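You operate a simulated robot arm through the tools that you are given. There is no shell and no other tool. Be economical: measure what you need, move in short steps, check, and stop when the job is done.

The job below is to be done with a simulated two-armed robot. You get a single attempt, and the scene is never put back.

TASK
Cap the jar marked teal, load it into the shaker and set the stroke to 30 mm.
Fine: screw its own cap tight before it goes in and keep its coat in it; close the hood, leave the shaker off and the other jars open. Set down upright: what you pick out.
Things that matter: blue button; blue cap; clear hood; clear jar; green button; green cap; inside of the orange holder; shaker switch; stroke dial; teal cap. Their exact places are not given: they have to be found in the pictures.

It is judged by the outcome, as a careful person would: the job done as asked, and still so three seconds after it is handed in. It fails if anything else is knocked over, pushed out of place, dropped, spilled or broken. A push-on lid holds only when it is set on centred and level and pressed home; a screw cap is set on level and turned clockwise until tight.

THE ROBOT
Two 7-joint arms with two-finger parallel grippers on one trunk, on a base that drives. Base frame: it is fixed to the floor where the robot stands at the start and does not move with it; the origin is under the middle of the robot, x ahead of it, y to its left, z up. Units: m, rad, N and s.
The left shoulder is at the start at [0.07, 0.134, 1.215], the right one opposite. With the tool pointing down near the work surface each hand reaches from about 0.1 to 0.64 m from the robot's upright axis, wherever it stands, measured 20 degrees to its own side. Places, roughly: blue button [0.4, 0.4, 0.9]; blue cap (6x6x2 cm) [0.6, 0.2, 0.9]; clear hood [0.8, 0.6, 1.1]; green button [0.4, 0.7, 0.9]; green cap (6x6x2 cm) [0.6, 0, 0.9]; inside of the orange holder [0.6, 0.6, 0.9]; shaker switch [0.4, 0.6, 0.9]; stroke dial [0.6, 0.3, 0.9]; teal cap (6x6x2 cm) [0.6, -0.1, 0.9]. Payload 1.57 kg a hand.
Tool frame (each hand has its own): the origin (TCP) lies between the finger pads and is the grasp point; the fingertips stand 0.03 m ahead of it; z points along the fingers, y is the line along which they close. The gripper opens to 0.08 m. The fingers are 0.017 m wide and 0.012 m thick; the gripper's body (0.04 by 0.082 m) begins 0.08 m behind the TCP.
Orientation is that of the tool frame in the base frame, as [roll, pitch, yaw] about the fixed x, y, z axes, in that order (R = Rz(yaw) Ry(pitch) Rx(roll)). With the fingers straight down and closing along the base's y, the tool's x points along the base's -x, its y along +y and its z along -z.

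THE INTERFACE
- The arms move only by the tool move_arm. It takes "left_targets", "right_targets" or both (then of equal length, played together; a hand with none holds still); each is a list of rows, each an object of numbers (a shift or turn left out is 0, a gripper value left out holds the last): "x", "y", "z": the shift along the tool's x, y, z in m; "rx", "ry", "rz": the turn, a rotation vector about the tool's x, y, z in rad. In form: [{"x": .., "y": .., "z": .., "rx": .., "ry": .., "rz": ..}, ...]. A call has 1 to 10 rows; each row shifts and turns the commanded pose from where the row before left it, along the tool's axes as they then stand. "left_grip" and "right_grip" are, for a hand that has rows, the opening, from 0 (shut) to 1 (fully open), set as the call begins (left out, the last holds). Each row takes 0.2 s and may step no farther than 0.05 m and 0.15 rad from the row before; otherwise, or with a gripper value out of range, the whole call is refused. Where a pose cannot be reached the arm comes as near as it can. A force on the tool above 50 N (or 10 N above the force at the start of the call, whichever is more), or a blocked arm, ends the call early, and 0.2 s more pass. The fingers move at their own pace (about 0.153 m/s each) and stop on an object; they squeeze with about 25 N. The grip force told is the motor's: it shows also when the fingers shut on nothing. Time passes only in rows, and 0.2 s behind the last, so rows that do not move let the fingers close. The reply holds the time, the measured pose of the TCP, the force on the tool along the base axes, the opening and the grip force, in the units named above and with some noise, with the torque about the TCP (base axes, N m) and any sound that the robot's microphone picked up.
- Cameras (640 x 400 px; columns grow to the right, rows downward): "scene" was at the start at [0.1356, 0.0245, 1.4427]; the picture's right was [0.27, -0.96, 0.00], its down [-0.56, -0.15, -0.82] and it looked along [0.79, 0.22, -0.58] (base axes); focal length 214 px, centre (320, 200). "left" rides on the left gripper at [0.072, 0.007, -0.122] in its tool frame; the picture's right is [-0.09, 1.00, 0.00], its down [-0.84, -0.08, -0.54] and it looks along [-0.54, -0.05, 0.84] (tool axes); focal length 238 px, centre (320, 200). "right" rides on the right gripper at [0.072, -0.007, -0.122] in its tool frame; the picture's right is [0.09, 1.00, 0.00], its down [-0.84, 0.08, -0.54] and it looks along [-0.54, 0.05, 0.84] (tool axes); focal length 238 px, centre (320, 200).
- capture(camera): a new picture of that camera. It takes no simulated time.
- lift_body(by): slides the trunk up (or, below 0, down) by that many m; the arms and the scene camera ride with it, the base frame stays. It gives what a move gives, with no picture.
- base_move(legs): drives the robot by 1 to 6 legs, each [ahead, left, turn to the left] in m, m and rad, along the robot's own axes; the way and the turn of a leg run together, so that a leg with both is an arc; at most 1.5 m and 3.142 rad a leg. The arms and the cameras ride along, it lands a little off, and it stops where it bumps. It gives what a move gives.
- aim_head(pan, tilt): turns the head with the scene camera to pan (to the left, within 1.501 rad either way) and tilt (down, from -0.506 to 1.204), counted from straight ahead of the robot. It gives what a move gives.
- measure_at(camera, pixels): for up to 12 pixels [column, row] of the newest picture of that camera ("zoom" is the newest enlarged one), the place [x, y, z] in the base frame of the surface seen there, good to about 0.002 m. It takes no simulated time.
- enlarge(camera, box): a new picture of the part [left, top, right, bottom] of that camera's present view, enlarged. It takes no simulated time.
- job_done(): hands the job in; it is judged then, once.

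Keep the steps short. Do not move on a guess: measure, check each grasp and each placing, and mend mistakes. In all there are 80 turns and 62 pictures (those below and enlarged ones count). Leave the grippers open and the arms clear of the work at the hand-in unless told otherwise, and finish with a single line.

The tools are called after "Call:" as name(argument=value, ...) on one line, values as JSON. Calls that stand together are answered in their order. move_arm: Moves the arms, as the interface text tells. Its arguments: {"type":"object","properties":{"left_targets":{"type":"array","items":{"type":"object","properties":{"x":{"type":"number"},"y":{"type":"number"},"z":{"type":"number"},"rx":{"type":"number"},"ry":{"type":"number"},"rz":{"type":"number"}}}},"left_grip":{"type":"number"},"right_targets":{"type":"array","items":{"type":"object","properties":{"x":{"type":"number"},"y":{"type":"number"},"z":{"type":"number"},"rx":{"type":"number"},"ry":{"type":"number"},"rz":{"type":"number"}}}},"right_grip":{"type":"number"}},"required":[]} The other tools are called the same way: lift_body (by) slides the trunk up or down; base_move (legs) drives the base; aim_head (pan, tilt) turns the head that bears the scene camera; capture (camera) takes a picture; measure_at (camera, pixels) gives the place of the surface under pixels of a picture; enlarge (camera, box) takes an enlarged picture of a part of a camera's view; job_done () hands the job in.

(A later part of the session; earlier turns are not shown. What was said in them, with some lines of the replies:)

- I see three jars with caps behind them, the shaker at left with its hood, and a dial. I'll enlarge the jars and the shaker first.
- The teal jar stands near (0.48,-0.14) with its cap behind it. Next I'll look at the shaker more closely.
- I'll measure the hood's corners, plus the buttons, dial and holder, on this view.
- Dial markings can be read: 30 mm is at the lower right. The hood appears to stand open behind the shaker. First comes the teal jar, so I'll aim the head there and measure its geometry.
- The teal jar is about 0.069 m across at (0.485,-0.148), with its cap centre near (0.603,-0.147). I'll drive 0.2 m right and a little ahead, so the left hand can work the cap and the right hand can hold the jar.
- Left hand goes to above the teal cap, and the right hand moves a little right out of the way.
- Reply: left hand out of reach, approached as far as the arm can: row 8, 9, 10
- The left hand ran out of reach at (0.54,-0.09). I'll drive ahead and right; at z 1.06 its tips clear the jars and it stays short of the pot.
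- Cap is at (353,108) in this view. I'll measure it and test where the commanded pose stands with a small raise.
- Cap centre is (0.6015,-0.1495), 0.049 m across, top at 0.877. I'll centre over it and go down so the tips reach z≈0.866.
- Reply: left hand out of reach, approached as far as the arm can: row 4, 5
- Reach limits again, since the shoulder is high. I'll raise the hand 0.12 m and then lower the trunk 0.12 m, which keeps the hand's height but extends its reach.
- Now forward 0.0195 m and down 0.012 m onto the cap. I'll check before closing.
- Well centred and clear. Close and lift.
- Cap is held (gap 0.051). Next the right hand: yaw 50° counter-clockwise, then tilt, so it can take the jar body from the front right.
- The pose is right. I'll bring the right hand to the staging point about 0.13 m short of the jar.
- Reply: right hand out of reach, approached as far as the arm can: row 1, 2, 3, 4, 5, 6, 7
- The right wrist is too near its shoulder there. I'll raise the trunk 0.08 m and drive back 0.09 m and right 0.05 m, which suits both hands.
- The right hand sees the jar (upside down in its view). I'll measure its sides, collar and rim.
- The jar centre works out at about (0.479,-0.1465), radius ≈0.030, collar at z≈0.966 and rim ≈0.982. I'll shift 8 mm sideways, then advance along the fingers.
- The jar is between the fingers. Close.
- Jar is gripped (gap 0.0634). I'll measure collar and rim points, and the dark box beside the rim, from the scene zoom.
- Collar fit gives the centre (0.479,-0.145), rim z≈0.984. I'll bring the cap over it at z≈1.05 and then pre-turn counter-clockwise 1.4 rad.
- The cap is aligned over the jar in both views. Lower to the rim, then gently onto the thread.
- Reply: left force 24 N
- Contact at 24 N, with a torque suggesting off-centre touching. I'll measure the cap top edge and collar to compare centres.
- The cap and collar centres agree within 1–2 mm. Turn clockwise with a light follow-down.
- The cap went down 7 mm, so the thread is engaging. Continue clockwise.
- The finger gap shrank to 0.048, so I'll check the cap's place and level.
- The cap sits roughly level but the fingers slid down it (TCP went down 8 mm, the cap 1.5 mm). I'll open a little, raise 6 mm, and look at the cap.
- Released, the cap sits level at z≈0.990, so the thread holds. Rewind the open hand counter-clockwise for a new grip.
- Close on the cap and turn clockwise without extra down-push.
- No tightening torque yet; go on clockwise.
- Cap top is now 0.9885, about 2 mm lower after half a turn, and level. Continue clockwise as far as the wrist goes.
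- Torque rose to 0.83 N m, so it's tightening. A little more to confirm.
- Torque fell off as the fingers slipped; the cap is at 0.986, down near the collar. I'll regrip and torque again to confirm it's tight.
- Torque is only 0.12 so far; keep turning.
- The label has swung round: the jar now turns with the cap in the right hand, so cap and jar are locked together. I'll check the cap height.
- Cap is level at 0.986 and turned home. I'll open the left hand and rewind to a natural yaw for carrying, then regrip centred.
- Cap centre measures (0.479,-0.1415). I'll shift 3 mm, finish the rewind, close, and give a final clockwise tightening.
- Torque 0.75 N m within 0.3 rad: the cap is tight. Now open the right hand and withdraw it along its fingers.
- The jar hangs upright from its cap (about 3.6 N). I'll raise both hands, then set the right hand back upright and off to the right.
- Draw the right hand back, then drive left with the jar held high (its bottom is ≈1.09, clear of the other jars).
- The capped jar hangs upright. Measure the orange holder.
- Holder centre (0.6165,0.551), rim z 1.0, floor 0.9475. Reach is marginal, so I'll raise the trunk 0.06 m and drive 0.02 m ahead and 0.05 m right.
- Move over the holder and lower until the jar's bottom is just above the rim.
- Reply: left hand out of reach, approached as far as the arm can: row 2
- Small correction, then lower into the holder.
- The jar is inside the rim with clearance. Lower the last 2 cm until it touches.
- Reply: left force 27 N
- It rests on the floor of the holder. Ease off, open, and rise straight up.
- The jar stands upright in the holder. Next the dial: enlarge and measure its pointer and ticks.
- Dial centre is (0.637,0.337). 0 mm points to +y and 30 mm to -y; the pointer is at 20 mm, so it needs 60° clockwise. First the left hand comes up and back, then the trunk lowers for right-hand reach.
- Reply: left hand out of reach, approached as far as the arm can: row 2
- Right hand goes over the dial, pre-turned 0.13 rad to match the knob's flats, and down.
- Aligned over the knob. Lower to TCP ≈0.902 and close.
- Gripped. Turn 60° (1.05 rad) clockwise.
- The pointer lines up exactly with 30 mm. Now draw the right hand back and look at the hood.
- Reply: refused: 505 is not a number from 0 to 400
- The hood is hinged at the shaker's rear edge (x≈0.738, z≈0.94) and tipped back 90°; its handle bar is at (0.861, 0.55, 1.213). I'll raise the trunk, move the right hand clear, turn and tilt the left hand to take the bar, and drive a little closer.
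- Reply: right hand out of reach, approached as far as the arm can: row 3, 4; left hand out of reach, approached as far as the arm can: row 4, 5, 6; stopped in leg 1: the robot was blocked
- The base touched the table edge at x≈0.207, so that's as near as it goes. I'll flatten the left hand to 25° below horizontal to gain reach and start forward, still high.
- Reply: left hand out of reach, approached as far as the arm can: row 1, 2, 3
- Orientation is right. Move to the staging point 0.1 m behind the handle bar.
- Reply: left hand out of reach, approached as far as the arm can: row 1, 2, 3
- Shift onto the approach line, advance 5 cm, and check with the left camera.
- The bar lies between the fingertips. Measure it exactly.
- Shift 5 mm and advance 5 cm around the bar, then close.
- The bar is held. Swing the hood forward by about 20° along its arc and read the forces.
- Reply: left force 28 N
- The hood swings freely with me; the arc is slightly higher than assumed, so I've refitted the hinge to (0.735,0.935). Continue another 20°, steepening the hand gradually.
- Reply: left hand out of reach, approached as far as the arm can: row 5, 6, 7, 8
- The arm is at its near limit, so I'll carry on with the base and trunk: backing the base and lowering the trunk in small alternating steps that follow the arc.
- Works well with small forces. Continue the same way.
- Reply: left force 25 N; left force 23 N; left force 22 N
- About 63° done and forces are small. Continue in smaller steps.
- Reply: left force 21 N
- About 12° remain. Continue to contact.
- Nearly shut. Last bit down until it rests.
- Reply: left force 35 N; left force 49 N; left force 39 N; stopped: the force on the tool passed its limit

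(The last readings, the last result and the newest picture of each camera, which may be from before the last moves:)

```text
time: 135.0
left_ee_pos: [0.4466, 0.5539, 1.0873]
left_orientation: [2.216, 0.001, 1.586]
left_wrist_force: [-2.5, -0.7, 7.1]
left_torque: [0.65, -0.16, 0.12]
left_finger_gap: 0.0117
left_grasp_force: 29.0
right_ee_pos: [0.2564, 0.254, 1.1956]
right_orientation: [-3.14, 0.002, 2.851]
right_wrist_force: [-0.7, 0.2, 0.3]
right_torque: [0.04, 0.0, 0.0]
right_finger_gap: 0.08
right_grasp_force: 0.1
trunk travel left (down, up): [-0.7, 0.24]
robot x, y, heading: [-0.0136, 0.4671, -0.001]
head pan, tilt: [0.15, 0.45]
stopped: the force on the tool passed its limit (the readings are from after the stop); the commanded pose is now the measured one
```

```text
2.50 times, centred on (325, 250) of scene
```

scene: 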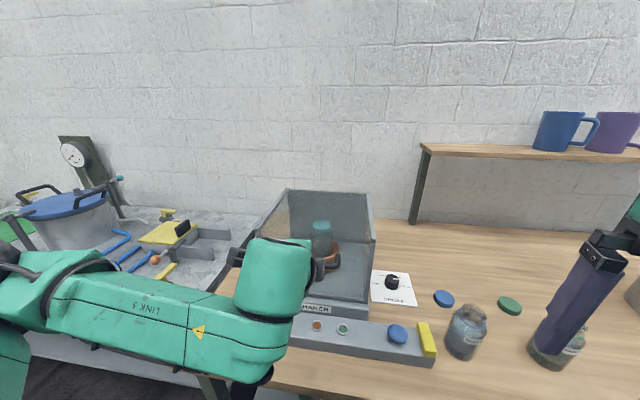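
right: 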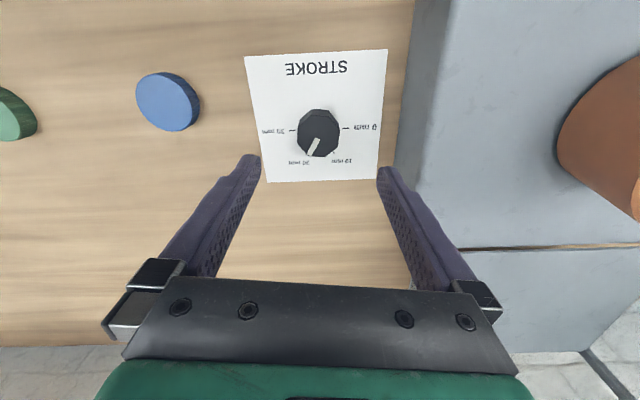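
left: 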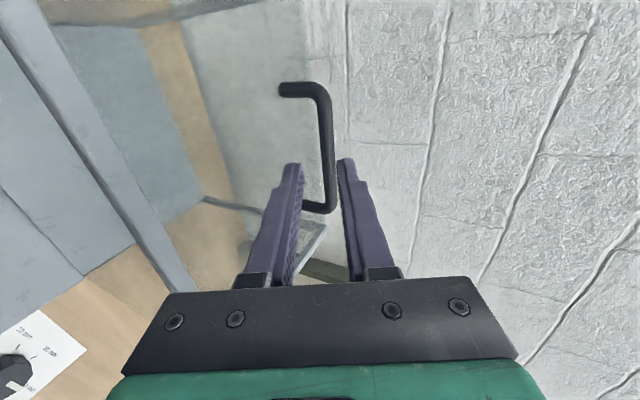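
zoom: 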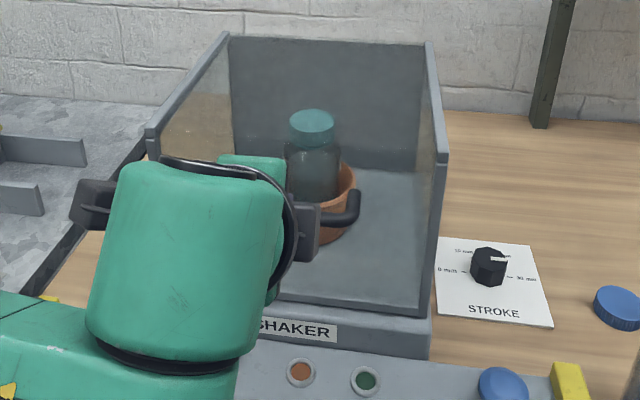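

The hood is shut flat on the deck with the jar inside. Open slightly and withdraw by backing the base, then check.

Call:
move_arm(left_targets=[{}, {}], left_grip=0.33)

Call:
base_move(legs=[[-0.15, 0, 0]])

Call:
lift_body(by=0.15)

Call:
aim_head(pan=0.05, tilt=0.6)

Call:
capture(camera="scene")

```text
time: 135.6
left_ee_pos: [0.4468, 0.5539, 1.0852]
left_orientation: [2.222, 0.006, 1.587]
left_wrist_force: [-1.1, -0.7, 1.1]
left_torque: [-0.01, -0.02, 0.02]
left_finger_gap: 0.0267
left_grasp_force: 0.2
right_ee_pos: [0.2573, 0.2548, 1.1948]
right_orientation: [-3.141, 0.001, 2.851]
right_wrist_force: [0.3, -0.1, -0.2]
right_torque: [0.01, 0.0, 0.0]
right_finger_gap: 0.08
right_grasp_force: 0.0
trunk travel left (down, up): [-0.7, 0.24]
robot x, y, heading: [-0.0151, 0.4689, -0.002]
head pan, tilt: [0.15, 0.45]
```

```text
time: 137.0
left_ee_pos: [0.2973, 0.5535, 1.0856]
left_orientation: [2.224, 0.005, 1.588]
left_wrist_force: [-0.8, 0.8, -1.0]
left_torque: [-0.01, 0.0, 0.01]
left_finger_gap: 0.0263
left_grasp_force: 0.0
right_ee_pos: [0.1068, 0.2556, 1.194]
right_orientation: [-3.139, -0.002, 2.855]
right_wrist_force: [0.3, -0.4, -0.4]
right_torque: [-0.02, 0.01, -0.02]
right_finger_gap: 0.0801
right_grasp_force: 0.0
trunk travel left (down, up): [-0.7, 0.24]
robot x, y, heading: [-0.1679, 0.4679, 0.0]
head pan, tilt: [0.15, 0.45]
```

```text
time: 138.8
left_ee_pos: [0.2965, 0.5558, 1.2362]
left_orientation: [2.222, 0.006, 1.589]
left_wrist_force: [-0.5, -0.3, 0.8]
left_torque: [0.0, 0.05, 0.0]
left_finger_gap: 0.0266
left_grasp_force: 0.1
right_ee_pos: [0.1053, 0.2546, 1.3453]
right_orientation: [-3.14, 0.0, 2.852]
right_wrist_force: [0.6, -0.1, 0.8]
right_torque: [0.0, -0.02, -0.01]
right_finger_gap: 0.08
right_grasp_force: 0.0
trunk travel left (down, up): [-0.85, 0.09]
robot x, y, heading: [-0.1684, 0.4674, 0.001]
head pan, tilt: [0.15, 0.45]
```

```text
time: 139.4
left_ee_pos: [0.2951, 0.5541, 1.2356]
left_orientation: [2.221, 0.005, 1.589]
left_wrist_force: [0.1, 0.6, -0.6]
left_torque: [0.01, -0.03, -0.03]
left_finger_gap: 0.0264
left_grasp_force: 0.1
right_ee_pos: [0.1049, 0.2547, 1.3449]
right_orientation: [-3.139, 0.001, 2.854]
right_wrist_force: [0.0, -0.3, -0.3]
right_torque: [-0.02, -0.02, 0.0]
right_finger_gap: 0.0801
right_grasp_force: 0.0
trunk travel left (down, up): [-0.85, 0.09]
robot x, y, heading: [-0.1653, 0.4664, 0.004]
head pan, tilt: [0.051, 0.6]
```

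```text
3 pictures are left
```

scene: 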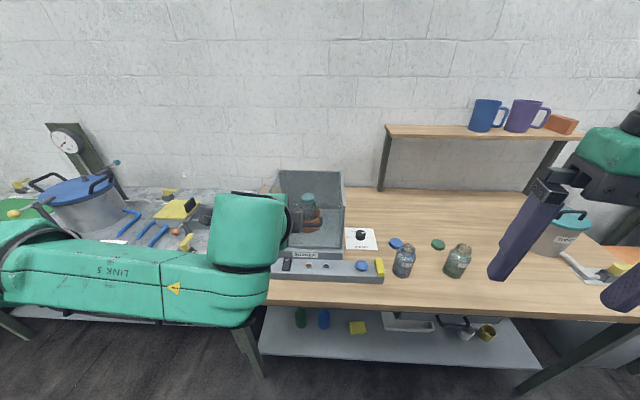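

The hood stays shut and the other jars are untouched. One close look at dial, hood and switch, opening the left gripper meanwhile.

Call:
move_arm(left_targets=[{}, {}], left_grip=1.0)

Call:
enlarge(camera="scene", box=[340, 222, 384, 256])

Call:
measure_at(camera="scene", pixels=[[310, 174], [335, 172], [345, 205], [287, 265]])

```text
time: 140.1
left_ee_pos: [0.2966, 0.5537, 1.2358]
left_orientation: [2.222, 0.007, 1.589]
left_wrist_force: [0.0, 0.1, -0.2]
left_torque: [-0.03, 0.01, 0.02]
left_finger_gap: 0.0801
left_grasp_force: 0.2
right_ee_pos: [0.1058, 0.2557, 1.3444]
right_orientation: [-3.141, -0.001, 2.854]
right_wrist_force: [0.1, 1.1, 0.1]
right_torque: [0.01, 0.01, 0.02]
right_finger_gap: 0.0801
right_grasp_force: 0.1
trunk travel left (down, up): [-0.85, 0.09]
robot x, y, heading: [-0.165, 0.4703, 0.002]
head pan, tilt: [0.051, 0.6]
```

```text
11.76 times, centred on (362, 239) of scene
```

zoom: 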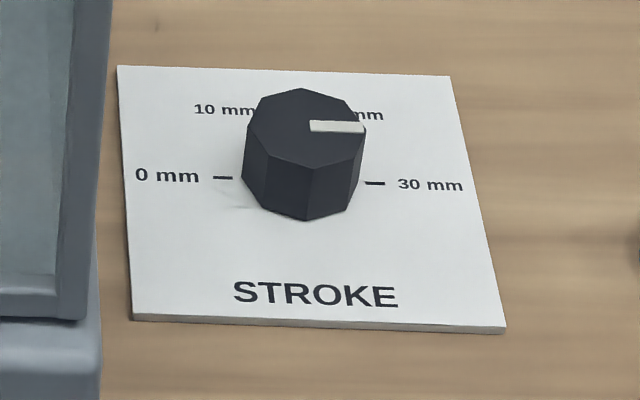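

```text
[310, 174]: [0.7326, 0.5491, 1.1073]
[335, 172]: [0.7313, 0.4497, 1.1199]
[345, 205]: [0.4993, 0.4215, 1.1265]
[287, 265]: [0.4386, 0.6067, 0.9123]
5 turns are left
```

The pointer is on 30 mm, the hood sits level and shut (top 1.12–1.13 m), the shaker switch hasn't been touched, and both grippers are open and clear. Handing in.

Call:
job_done()

```text
The job is handed in.
```

The teal jar is capped tight and upright in the shaker's holder, the stroke is set to 30 mm, the hood is closed, the shaker switch was not touched, and the other jars are still open.
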